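You operate a simulated robot arm through the tools that you are given. There is no shell and no other tool. Be economical: measure what you need, move in short steps, check, and stop when the job is done.

Carry out the task below with a simulated robot arm. There is one attempt and no reset: what you move stays moved.

TASK
Slide the wide purple bowl along the table top until it stands next to the teal noodle packet.
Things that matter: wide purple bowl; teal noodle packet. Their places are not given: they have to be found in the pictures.

It is judged by the outcome, as a careful person would: the job done as asked, and still so three seconds after it is handed in. It fails if anything else is knocked over, pushed out of place, dropped, spilled or broken.

THE ROBOT
A 6-joint arm with a two-finger parallel gripper, fixed in place. Base frame: the origin is at the foot of the arm, x ahead of it, y to its left, z up; the work surface is at about z = 0.72. Lengths are in m, angles in degrees, forces in N, time in s.
With the tool pointing down near the work surface it reaches from about 0.22 to 0.62 m from the base axis. Its first joint turns from -66.0 to 66.0 degrees. Payload 2.7 kg.
Tool frame: the origin (TCP) lies between the finger pads and is the grasp point; the fingertips stand 0.023 m ahead of it; z points along the fingers, y is the line along which they close. The gripper opens to 0.094 m. The fingers are 0.038 m wide and 0.01 m thick; the gripper's body (0.054 by 0.096 m) begins 0.039 m behind the TCP.
Orientation is that of the tool frame in the base frame, as a unit quaternion [x, y, z, w]. With the fingers straight down and closing along the base's y, the tool's x points along the base's -x, its y along +y and its z along -z.

THE INTERFACE
- The arm moves only by the tool nudge_tool. Its argument "targets" is a list that holds one entry, the list of rows, each a list of 6 numbers: the shift along the tool's x, y, z in m, then the turn, a rotation vector about the tool's x, y, z in degrees. In form: [[[dx, dy, dz, rx, ry, rz], ...]]. A call has 1 to 12 rows; each row is the pose to reach, as a shift and turn from the pose commanded when the call began, along the tool's axes at that moment. "fingers" is the opening, from 0 (shut) to 1 (fully open), set as the call begins (left out, the last holds). A row lasts 0.2 s, in which the tool goes at most 0.05 m and 8.6 degrees; a call with a longer step from one row to the next is refused whole, and so is a gripper value outside its range. A pose out of reach is approached as far as the arm can. The call stops where the force on the tool passes 40 N (or 10 N more than at its start, if that is more) or the arm is blocked; 0.2 s more then pass. The fingers move at their own pace (about 0.045 m/s each) and stop on an object; they squeeze with about 38 N. The grip force told is the motor's: it shows also when the fingers shut on nothing. Time passes only in rows, and 0.2 s behind the last, so rows that repeat a pose let the fingers close. It gives the time, the measured TCP pose, the force on the tool (base axes), the opening and the grip force at its end, in the units of the frame above (readings bear some noise).
- Cameras (640 x 400 px; columns grow to the right, rows downward): "scene" is fixed at [0.085, -0.4588, 1.3831]; the picture's right is [0.55, -0.83, 0.00], its down [-0.63, -0.42, -0.66] and it looks along [0.55, 0.36, -0.76] (base axes); focal length 357 px, centre (320, 200). "wrist" rides on the gripper at [-0.039, 0, -0.044] in the tool frame; the picture's right is [0.00, -1.00, 0.00], its down [0.97, 0.00, -0.24] and it looks along [0.24, 0.00, 0.97] (tool axes); focal length 218 px, centre (320, 200).
- snapshot(camera): a new picture of that camera. No time passes.
- point_at(camera, pixels): there is no depth. For up to 12 entries [column, row, z] of the newest picture of that camera ("zoom" is the newest enlarged one), the place [x, y] in the base frame at which the ray of that pixel passes the height z, good to about 0.002 m. No time passes.
- close_up(camera, box): a new picture of the part [left, top, right, bottom] of that camera's present view, enlarged. No time passes.
- close_job(): hands the job in; it is judged then, once.

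Work in short steps. Measure before you move; look again where a grasp or a placing could have gone wrong, and mend it. You have 60 turns and 20 pictures in all, the two below and enlarged ones among them. Open the gripper and draw the arm clear of the work before you hand the job in, unless the task says otherwise; then end with one line.

The tools are called after "Call:" as a command line: name --argument value ..., lists and objects as JSON in quotes. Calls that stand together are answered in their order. nudge_tool: Moves the arm, as the interface text tells. Its arguments: {"type":"object","properties":{"targets":{"type":"array","items":{"type":"array","items":{"type":"array","items":{"type":"number"}}}},"fingers":{"type":"number"}},"required":["targets"]} The other tools are called the same way: snapshot (camera) takes a picture; point_at (camera, pixels) gives the place at which the rays of pixels pass given heights; close_up (camera, box) takes an enlarged picture of a part of a camera's view; close_job () hands the job in.

At the start:

```text
t: 0.0
tcp_pos: [0.344, -0.1479, 0.9442]
orientation: [0.001, 1.0, 0.0, -0.001]
wrist_force: [-0.1, -0.6, -0.9]
opening: 0.094
grip_force: 0.2
```

scene: 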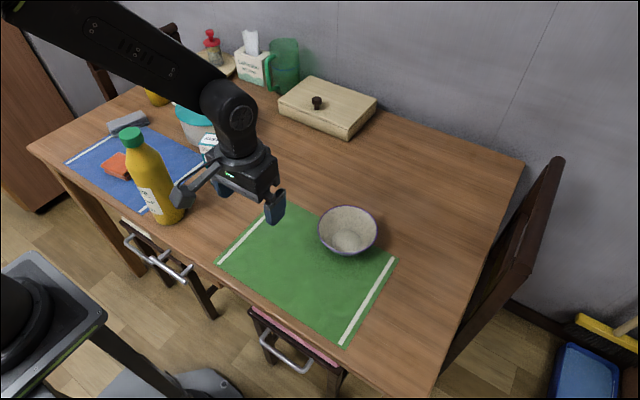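
wrist: 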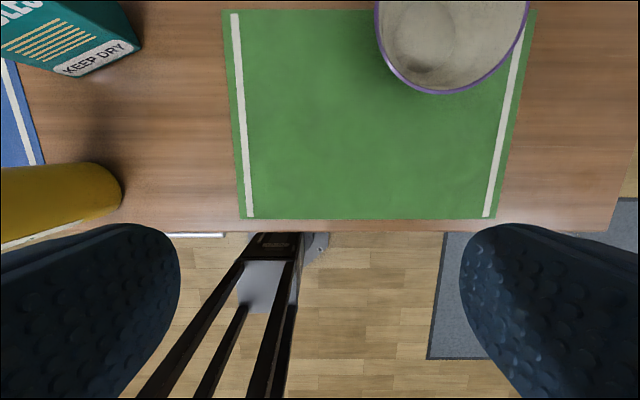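

The bowl is at scene (348,230). The teal packet is mostly hidden behind the gripper near (208,145), and in the wrist view it is at top left. I'll enlarge both and measure.

Call:
close_up --camera "scene" --box '[140, 80, 420, 280]'

Call:
point_at --camera "scene" --pixels '[[318, 226, 0.78], [378, 230, 0.78], [350, 206, 0.78], [347, 255, 0.78], [347, 255, 0.72], [204, 153, 0.72], [182, 222, 0.72], [150, 215, 0.72], [372, 137, 0.72]]'

Call:
point_at --camera "wrist" --pixels '[[450, 94, 0.77], [376, 10, 0.77], [530, 10, 0.77], [80, 77, 0.72], [140, 47, 0.72], [55, 70, 0.72], [120, 185, 0.75], [235, 15, 0.72], [530, 15, 0.72], [400, 230, 0.72]]'

```text
2.00 times, centred on (280, 180) of scene
```

zoom: 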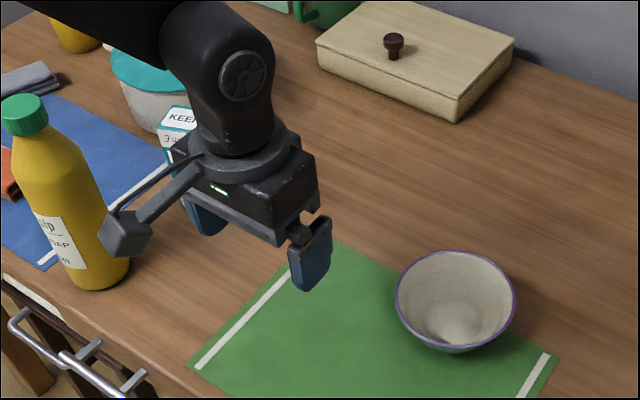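

```text
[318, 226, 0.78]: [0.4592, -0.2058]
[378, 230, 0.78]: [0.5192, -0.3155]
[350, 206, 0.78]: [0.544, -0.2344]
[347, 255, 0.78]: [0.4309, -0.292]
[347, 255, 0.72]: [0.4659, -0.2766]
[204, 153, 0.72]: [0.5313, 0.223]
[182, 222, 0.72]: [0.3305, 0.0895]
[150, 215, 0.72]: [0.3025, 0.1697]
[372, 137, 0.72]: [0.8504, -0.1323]
```

```text
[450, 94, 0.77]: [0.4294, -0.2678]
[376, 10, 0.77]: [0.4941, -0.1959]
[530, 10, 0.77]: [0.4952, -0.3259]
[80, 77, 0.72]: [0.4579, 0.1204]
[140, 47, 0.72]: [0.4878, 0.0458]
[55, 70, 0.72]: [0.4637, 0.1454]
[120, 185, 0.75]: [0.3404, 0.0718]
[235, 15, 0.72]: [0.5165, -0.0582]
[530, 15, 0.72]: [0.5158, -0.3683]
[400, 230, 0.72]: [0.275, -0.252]
```

The bowl centre is about (0.488, -0.262), with a rim radius of about 0.065. I'll shift the arm over toward the bowl to uncover the packet.

Call:
nudge_tool --targets '[[[-0.01, -0.04, 0, 0, 0, 0], [-0.02, -0.08, 0, 0, 0, 0], [-0.04, -0.114, 0, 0, 0, 0], [-0.06, -0.114, 0, 0, 0, 0]]]'

Call:
snapshot --camera "scene"

Call:
snapshot --camera "wrist"

```text
t: 1.0
tcp_pos: [0.4031, -0.2629, 0.9454]
orientation: [-0.001, 1.0, 0.0, 0.0]
wrist_force: [0.2, 0.0, -0.8]
opening: 0.094
grip_force: 0.0
```

```text
16 pictures are left
```

scene: 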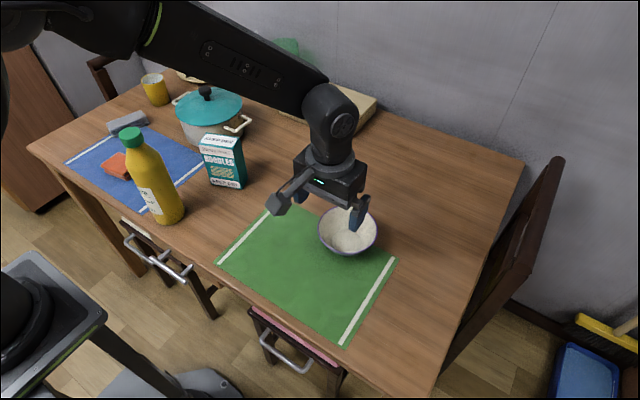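

```text
15 pictures are left
```

wrist: 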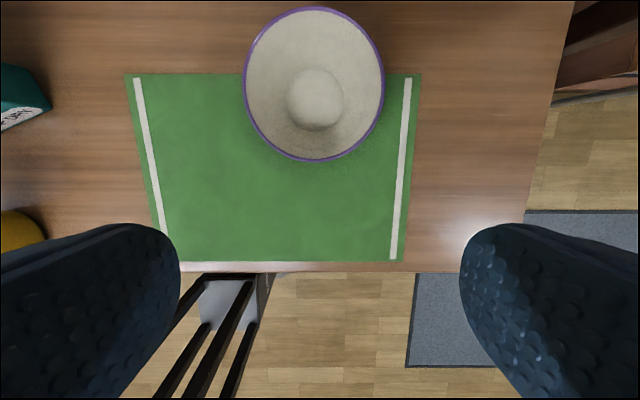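

Call:
close_up --camera "scene" --box '[160, 90, 400, 270]'

Call:
point_at --camera "scene" --pixels '[[211, 186, 0.72], [243, 188, 0.72], [247, 181, 0.72], [204, 135, 0.85], [241, 134, 0.85], [199, 150, 0.85], [236, 151, 0.85], [184, 222, 0.72]]'

Call:
point_at --camera "wrist" --pixels '[[50, 107, 0.72], [0, 130, 0.72], [314, 8, 0.78], [314, 161, 0.78], [243, 85, 0.78], [385, 85, 0.78], [314, 72, 0.73], [314, 132, 0.73], [287, 100, 0.73], [343, 100, 0.73]]'

```text
2.22 times, centred on (280, 180) of scene
```

zoom: 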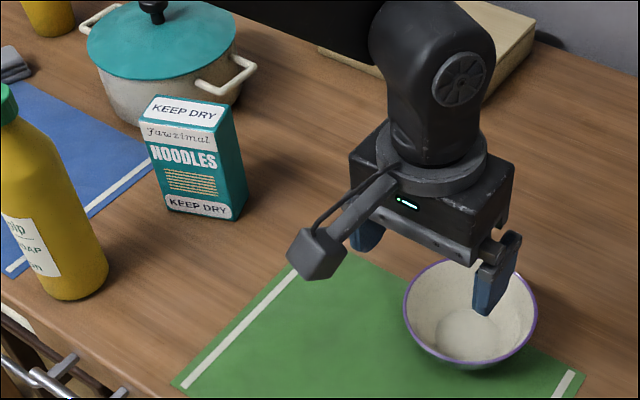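

```text
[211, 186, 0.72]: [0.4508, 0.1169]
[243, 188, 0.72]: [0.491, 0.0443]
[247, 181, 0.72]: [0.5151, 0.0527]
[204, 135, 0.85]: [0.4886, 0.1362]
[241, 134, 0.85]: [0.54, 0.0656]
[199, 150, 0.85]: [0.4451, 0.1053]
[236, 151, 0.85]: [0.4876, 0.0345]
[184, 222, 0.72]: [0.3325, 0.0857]
```

```text
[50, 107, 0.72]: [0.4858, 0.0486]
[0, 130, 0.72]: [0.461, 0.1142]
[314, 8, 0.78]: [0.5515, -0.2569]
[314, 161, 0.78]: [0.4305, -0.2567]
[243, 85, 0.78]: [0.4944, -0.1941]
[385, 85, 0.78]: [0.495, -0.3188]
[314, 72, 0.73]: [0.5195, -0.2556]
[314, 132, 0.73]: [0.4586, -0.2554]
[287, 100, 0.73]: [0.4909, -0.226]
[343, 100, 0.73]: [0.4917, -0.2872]
```

The packet is a box about 0.12 tall. Its near corner is about (0.488, 0.043) and its end face runs to about (0.538, 0.074). The bowl is at (0.491, -0.2565) with R ≈ 0.062.

My plan is to lower narrowed fingers inside the bowl and draw it along the table toward about (0.52, -0.025). First I turn the tool 90° so its slim side and the camera stay away from the packet, and centre it above the bowl.

Call:
nudge_tool --targets '[[[-0.01, 0.001, 0, 0, 0, 8.2], [-0.02, 0.002, 0, 0, 0, 16.4], [-0.03, 0.003, 0, 0, 0, 24.6], [-0.04, 0.004, 0, 0, 0, 32.8], [-0.05, 0.005, 0, 0, 0, 41], [-0.06, 0.006, 0, 0, 0, 49.2], [-0.07, 0.0065, 0, 0, 0, 57.4], [-0.08, 0.0065, 0, 0, 0, 65.6], [-0.088, 0.0065, 0, 0, 0, 73.8], [-0.088, 0.0065, 0, 0, 0, 82], [-0.088, 0.0065, 0, 0, 0, 90], [-0.088, 0.0065, 0, 0, 0, 90]]]' --fingers 0.17

Call:
snapshot --camera "wrist"

```text
t: 3.6
tcp_pos: [0.492, -0.2552, 0.9463]
orientation: [0.708, 0.706, 0.001, 0.0]
wrist_force: [0.1, -0.1, -1.3]
opening: 0.0159
grip_force: 0.0
```

```text
13 pictures are left
```

wrist: 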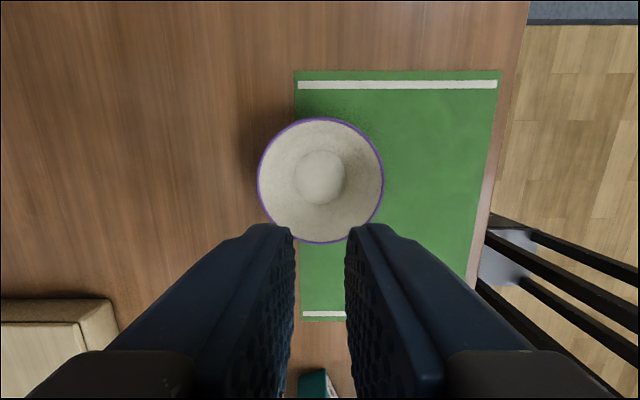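

The fingers are aligned with the bowl in x. I'll check the bowl's y from this view before lowering.

Call:
point_at --camera "wrist" --pixels '[[320, 118, 0.778], [320, 243, 0.778], [257, 180, 0.778], [384, 180, 0.778], [320, 150, 0.728], [320, 205, 0.728], [314, 369, 0.845], [327, 369, 0.845]]'

Call:
nudge_tool --targets '[[[0, 0, 0.04, 0, 0, 0], [0, 0, 0.08, 0, 0, 0], [0, 0, 0.11, 0, 0, 0]]]'

```text
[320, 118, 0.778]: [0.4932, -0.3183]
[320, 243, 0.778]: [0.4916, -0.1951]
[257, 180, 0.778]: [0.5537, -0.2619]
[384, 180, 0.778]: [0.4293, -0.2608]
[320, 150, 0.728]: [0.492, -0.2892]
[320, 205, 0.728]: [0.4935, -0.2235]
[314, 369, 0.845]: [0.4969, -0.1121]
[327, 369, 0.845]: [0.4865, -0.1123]
```

```text
t: 4.4
tcp_pos: [0.4911, -0.2559, 0.8337]
orientation: [0.707, 0.707, 0.0, 0.0]
wrist_force: [0.0, -0.1, 0.6]
opening: 0.0161
grip_force: 0.0
```

Bowl centre is confirmed at (0.492, -0.257), and the teal corner at the bottom edge fits y ≈ 0.045 at table height. I'll lower the fingers into the bowl.

Call:
nudge_tool --targets '[[[0, 0, 0.02, 0, 0, 0], [0, 0, 0.04, 0, 0, 0], [0, 0, 0.05, 0, 0, 0], [0, 0, 0.058, 0, 0, 0], [0, 0, 0.064, 0, 0, 0], [0, 0, 0.064, 0, 0, 0]]]'

Call:
snapshot --camera "scene"

```text
t: 5.8
tcp_pos: [0.4917, -0.2575, 0.7706]
orientation: [0.707, 0.708, 0.0, 0.0]
wrist_force: [-0.6, 0.2, -0.1]
opening: 0.016
grip_force: 0.0
```

```text
12 pictures are left
```

scene: 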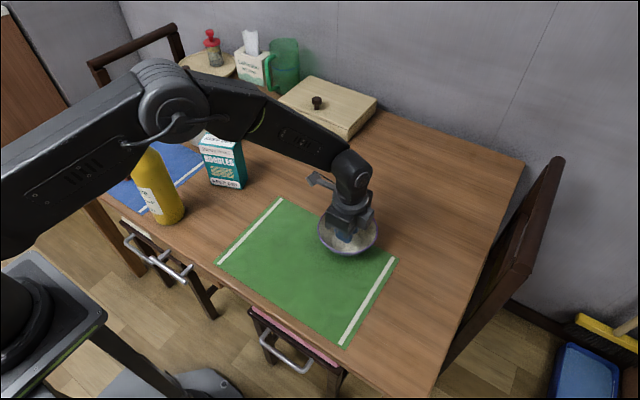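

A bracket sticks out of the gripper toward +y at about scene (318,181), which is the packet side. I'll look closer before moving.

Call:
close_up --camera "scene" --box '[270, 140, 410, 270]'

```text
3.08 times, centred on (340, 205) of scene
```

zoom: 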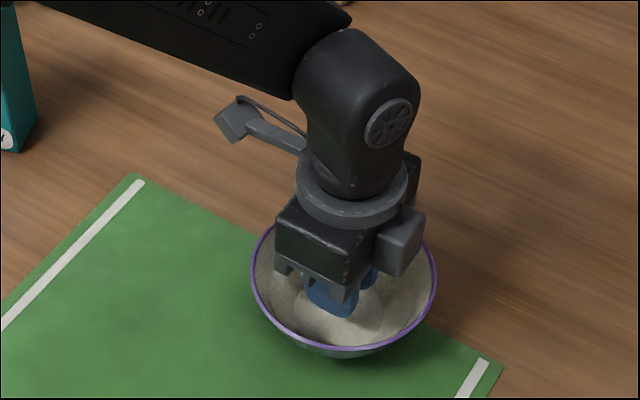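

Call:
point_at --camera "zoom" --pixels '[[237, 120, 0.84], [237, 120, 0.88], [237, 120, 0.92], [237, 120, 0.96], [230, 142, 0.84], [230, 142, 0.88], [230, 142, 0.92], [302, 148, 0.84], [302, 148, 0.88], [302, 148, 0.92]]'

```text
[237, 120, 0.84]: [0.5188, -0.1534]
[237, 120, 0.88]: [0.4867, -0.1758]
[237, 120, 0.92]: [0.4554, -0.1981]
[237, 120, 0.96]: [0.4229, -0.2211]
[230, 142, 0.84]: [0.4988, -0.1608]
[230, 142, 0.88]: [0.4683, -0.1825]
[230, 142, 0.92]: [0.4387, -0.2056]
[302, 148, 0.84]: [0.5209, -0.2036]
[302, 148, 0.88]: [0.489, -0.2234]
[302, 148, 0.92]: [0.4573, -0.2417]
```

The bracket's underside is at about z = 0.85, no higher than the packet's top, so this orientation would crowd the packet. I'll lift clear and turn back 90°. Then the bracket points to -x and the camera to +x, and opening the fingers to span the inside keeps the gripper body within the rim.

Call:
nudge_tool --targets '[[[0, 0, -0.03, 0, 0, 0], [0, 0, -0.065, 0, 0, -8.2], [0, 0, -0.065, 0, 0, -16.4], [0, 0, -0.065, 0, 0, -24.6], [0, 0, -0.065, 0, 0, -32.8], [0, 0, -0.065, 0, 0, -41], [0, 0, -0.065, 0, 0, -49.2], [0, 0, -0.065, 0, 0, -57.4], [0, 0, -0.065, 0, 0, -65.6], [0, 0, -0.065, 0, 0, -73.8], [0, 0, -0.065, 0, 0, -82], [0, 0, -0.065, 0, 0, -90]]]'

Call:
nudge_tool --targets '[[[0, 0, 0.02, 0, 0, 0], [0, 0, 0.04, 0, 0, 0], [0, 0, 0.05, 0, 0, 0], [0, 0, 0.058, 0, 0, 0], [0, 0, 0.065, 0, 0, 0], [0, 0, 0.065, 0, 0, 0]]]' --fingers 0.36

```text
t: 8.4
tcp_pos: [0.4911, -0.256, 0.835]
orientation: [-0.002, 1.0, 0.0, -0.001]
wrist_force: [0.7, 1.2, 0.6]
opening: 0.0162
grip_force: 0.0
```

```text
t: 9.8
tcp_pos: [0.4912, -0.256, 0.7708]
orientation: [0.0, 1.0, 0.001, 0.0]
wrist_force: [-0.8, 0.9, 0.0]
opening: 0.0339
grip_force: 0.1
```

No contact, and the fingers sit in the bowl. I'll draw it gently in +y with a slight +x shift for the first 0.15 m, then look.

Call:
nudge_tool --targets '[[[0, 0.006, 0, 0, 0, 0], [0, 0.012, 0, 0, 0, 0], [-0.002, 0.024, 0, 0, 0, 0], [-0.004, 0.038, 0, 0, 0, 0], [-0.006, 0.053, 0, 0, 0, 0], [-0.008, 0.068, 0, 0, 0, 0], [-0.01, 0.083, 0, 0, 0, 0], [-0.012, 0.098, 0, 0, 0, 0], [-0.014, 0.113, 0, 0, 0, 0], [-0.016, 0.128, 0, 0, 0, 0], [-0.018, 0.14, 0, 0, 0, 0], [-0.02, 0.15, 0, 0, 0, 0]]]'

Call:
snapshot --camera "scene"

Call:
snapshot --camera "wrist"

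```text
t: 12.4
tcp_pos: [0.5108, -0.1049, 0.7715]
orientation: [0.0, 1.0, -0.001, 0.0]
wrist_force: [-0.1, -2.0, 4.1]
opening: 0.0332
grip_force: 0.1
```

```text
10 pictures are left
```

scene: 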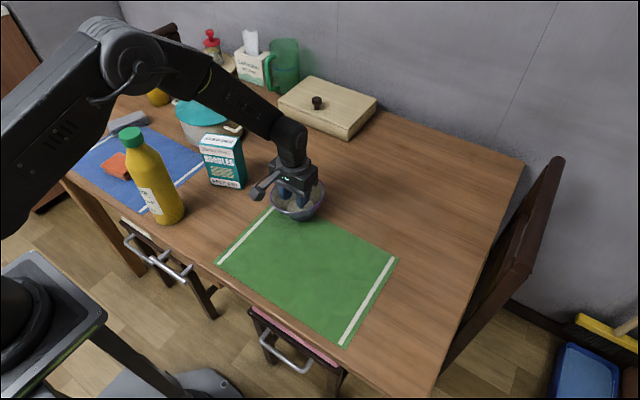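

```text
9 pictures are left
```

wrist: 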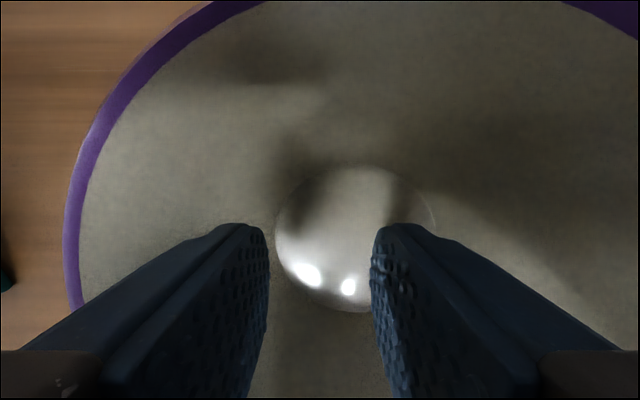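

The bowl follows and stays flat. I'll measure its offset and the remaining gap.

Call:
point_at --camera "wrist" --pixels '[[63, 240, 0.778], [100, 130, 0.778], [274, 238, 0.732], [435, 238, 0.732], [355, 165, 0.732], [355, 312, 0.732], [10, 282, 0.72], [2, 215, 0.72]]'

Call:
close_up --camera "scene" --box '[180, 110, 360, 250]'

```text
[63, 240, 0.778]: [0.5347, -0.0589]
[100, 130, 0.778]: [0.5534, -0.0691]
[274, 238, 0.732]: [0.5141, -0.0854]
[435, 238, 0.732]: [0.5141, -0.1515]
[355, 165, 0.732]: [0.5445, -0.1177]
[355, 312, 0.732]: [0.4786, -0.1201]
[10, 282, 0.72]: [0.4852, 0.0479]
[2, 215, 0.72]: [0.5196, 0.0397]
```

```text
2.86 times, centred on (270, 180) of scene
```

zoom: 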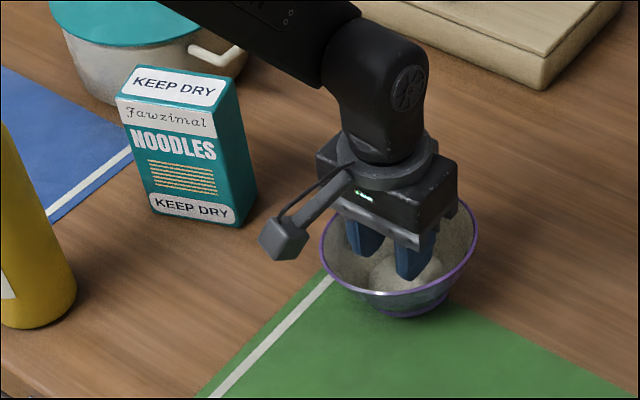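

The bowl centre is (0.5125, -0.1185), trailing the tool by 13 mm. I'll open the fingers to about 0.053, still narrower than the inside, so the bowl sits more ahead of the gripper body. Then I continue to about 2 cm short of the goal and check.

Call:
nudge_tool --targets '[[[0, 0, 0, 0, 0, 0], [0, 0, 0, 0, 0, 0], [-0.001, 0.006, 0, 0, 0, 0], [-0.003, 0.016, 0, 0, 0, 0], [-0.005, 0.028, 0, 0, 0, 0], [-0.007, 0.04, 0, 0, 0, 0], [-0.008, 0.052, 0, 0, 0, 0], [-0.009, 0.06, 0, 0, 0, 0], [-0.0095, 0.066, 0, 0, 0, 0]]]' --fingers 0.57

Call:
close_up --camera "scene" --box '[180, 110, 360, 250]'

Call:
snapshot --camera "wrist"

```text
t: 14.4
tcp_pos: [0.5207, -0.0392, 0.7711]
orientation: [0.0, 1.0, 0.0, 0.001]
wrist_force: [-0.1, -1.3, 2.7]
opening: 0.0501
grip_force: 0.1
```

```text
2.86 times, centred on (270, 180) of scene
```

zoom: 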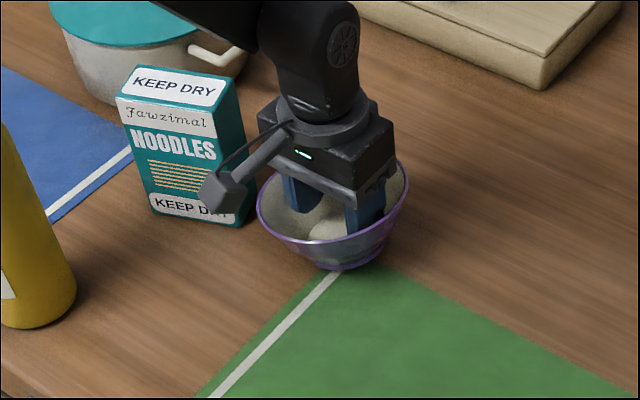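

```text
6 pictures are left
```

wrist: 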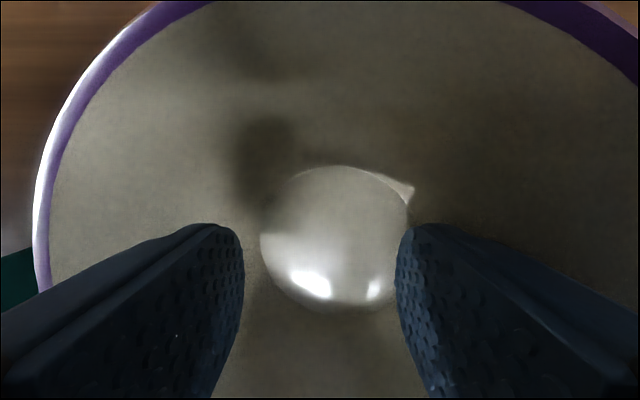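

Call:
point_at --camera "wrist" --pixels '[[33, 220, 0.778], [260, 238, 0.732], [420, 238, 0.732], [340, 165, 0.732], [340, 312, 0.732], [30, 246, 0.72], [2, 258, 0.72], [30, 246, 0.78]]'

Call:
point_at --camera "zoom" --pixels '[[257, 200, 0.778], [239, 227, 0.72], [258, 190, 0.72], [205, 138, 0.84], [230, 142, 0.84], [262, 160, 0.81]]'

```text
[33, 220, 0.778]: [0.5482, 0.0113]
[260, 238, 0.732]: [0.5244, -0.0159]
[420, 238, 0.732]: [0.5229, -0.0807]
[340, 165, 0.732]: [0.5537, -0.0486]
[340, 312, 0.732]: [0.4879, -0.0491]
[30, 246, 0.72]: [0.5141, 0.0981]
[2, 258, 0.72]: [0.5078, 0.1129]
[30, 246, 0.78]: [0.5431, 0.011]
```

```text
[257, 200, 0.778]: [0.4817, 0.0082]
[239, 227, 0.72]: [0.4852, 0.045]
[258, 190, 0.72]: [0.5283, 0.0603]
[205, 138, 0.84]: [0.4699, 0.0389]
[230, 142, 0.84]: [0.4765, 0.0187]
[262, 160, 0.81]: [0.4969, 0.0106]
```

The bowl is at (0.522, -0.048), about 36 mm from the packet's end face. One last slow 22 mm.

Call:
nudge_tool --targets '[[[0, 0.004, 0, 0, 0, 0], [0, 0.009, 0, 0, 0, 0], [0, 0.014, 0, 0, 0, 0], [0, 0.019, 0, 0, 0, 0], [0, 0.022, 0, 0, 0, 0], [0, 0.022, 0, 0, 0, 0]]]'

Call:
close_up --camera "scene" --box '[180, 110, 360, 250]'

```text
t: 15.8
tcp_pos: [0.5205, -0.0176, 0.7702]
orientation: [0.0, 1.0, 0.0, 0.001]
wrist_force: [-0.4, -3.8, 7.0]
opening: 0.0506
grip_force: 0.1
```

```text
2.86 times, centred on (270, 180) of scene
```

zoom: 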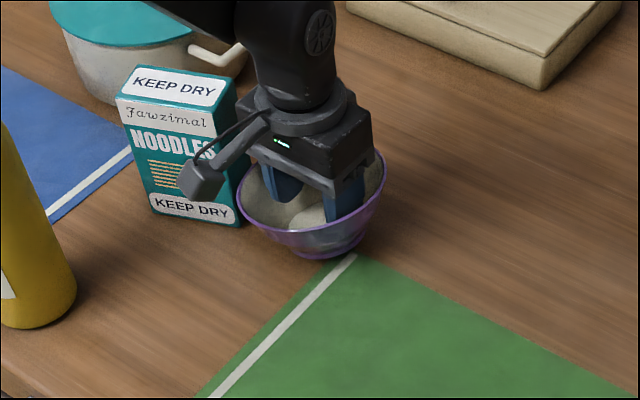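

The packet hasn't moved and the bowl stands close beside it. I'll narrow the fingers off the wall and rise straight up, then draw back.

Call:
nudge_tool --targets '[[[0, 0, 0, 0, 0, 0], [0, -0.003, 0, 0, 0, 0], [0, -0.005, 0, 0, 0, 0], [0, -0.006, -0.01, 0, 0, 0], [0, -0.006, -0.03, 0, 0, 0], [0, -0.006, -0.06, 0, 0, 0], [0, -0.006, -0.1, 0, 0, 0], [0, -0.006, -0.14, 0, 0, 0], [0, -0.02, -0.17, 0, 0, 0], [0.02, -0.06, -0.18, 0, 0, 0], [0.04, -0.1, -0.18, 0, 0, 0], [0.06, -0.14, -0.18, 0, 0, 0]]]' --fingers 0.3

Call:
nudge_tool --targets '[[[0.03, -0.03, 0, 0, 0, 0], [0.06, -0.06, 0, 0, 0, 0], [0.08, -0.09, 0, 0, 0, 0]]]' --fingers 1

Call:
snapshot --camera "scene"

Call:
close_up --camera "scene" --box '[180, 110, 360, 250]'

```text
t: 18.4
tcp_pos: [0.4595, -0.1563, 0.95]
orientation: [-0.002, 1.0, 0.0, 0.0]
wrist_force: [-0.4, -1.2, -0.6]
opening: 0.0283
grip_force: 0.0
```

```text
t: 19.2
tcp_pos: [0.382, -0.2468, 0.9531]
orientation: [0.0, 1.0, 0.001, 0.0]
wrist_force: [-0.6, -0.1, 0.0]
opening: 0.0941
grip_force: 0.0
```

```text
4 pictures are left
```

scene: 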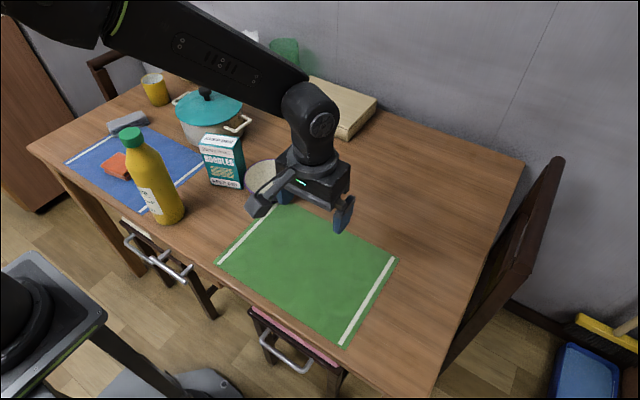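

```text
2.86 times, centred on (270, 180) of scene
```

zoom: 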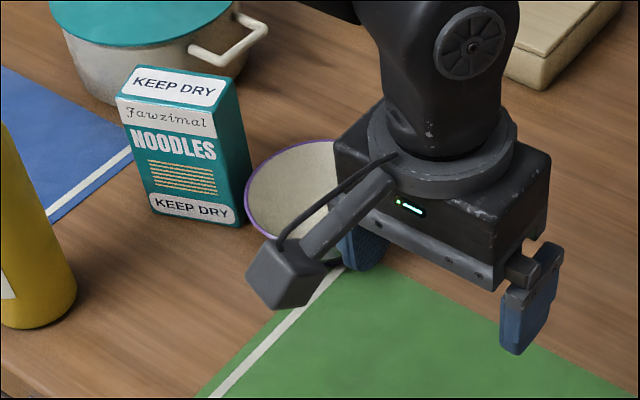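

The bowl is upright beside the undisturbed packet. I'll verify the final gap.

Call:
point_at --camera "zoom" --pixels '[[244, 195, 0.778], [300, 141, 0.778], [258, 160, 0.778], [239, 227, 0.72], [252, 192, 0.72]]'

Call:
snapshot --camera "wrist"

```text
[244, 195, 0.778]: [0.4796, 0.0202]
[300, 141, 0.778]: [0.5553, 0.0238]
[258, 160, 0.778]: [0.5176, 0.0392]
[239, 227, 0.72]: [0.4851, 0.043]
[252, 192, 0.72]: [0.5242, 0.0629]
```

```text
2 pictures are left
```

wrist: 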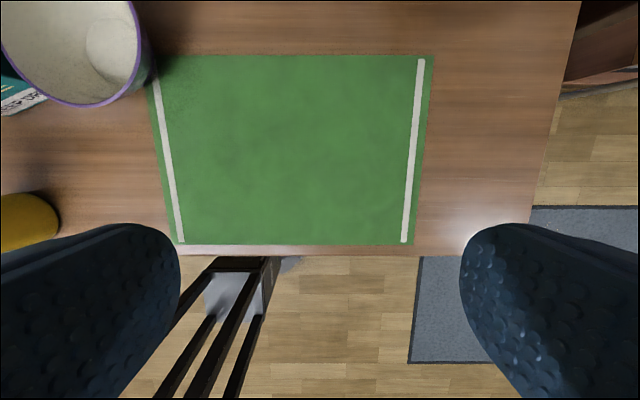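

The bowl stands upright about 1.5–2 cm from the packet. Nothing else has moved, the gripper is open and the arm is clear, so I'm handing the job in.

Call:
close_job

```text
The job is handed in.
```

The purple bowl was slid along the table and now stands upright, about 1.5–2 cm from the teal noodle packet; nothing else was disturbed.
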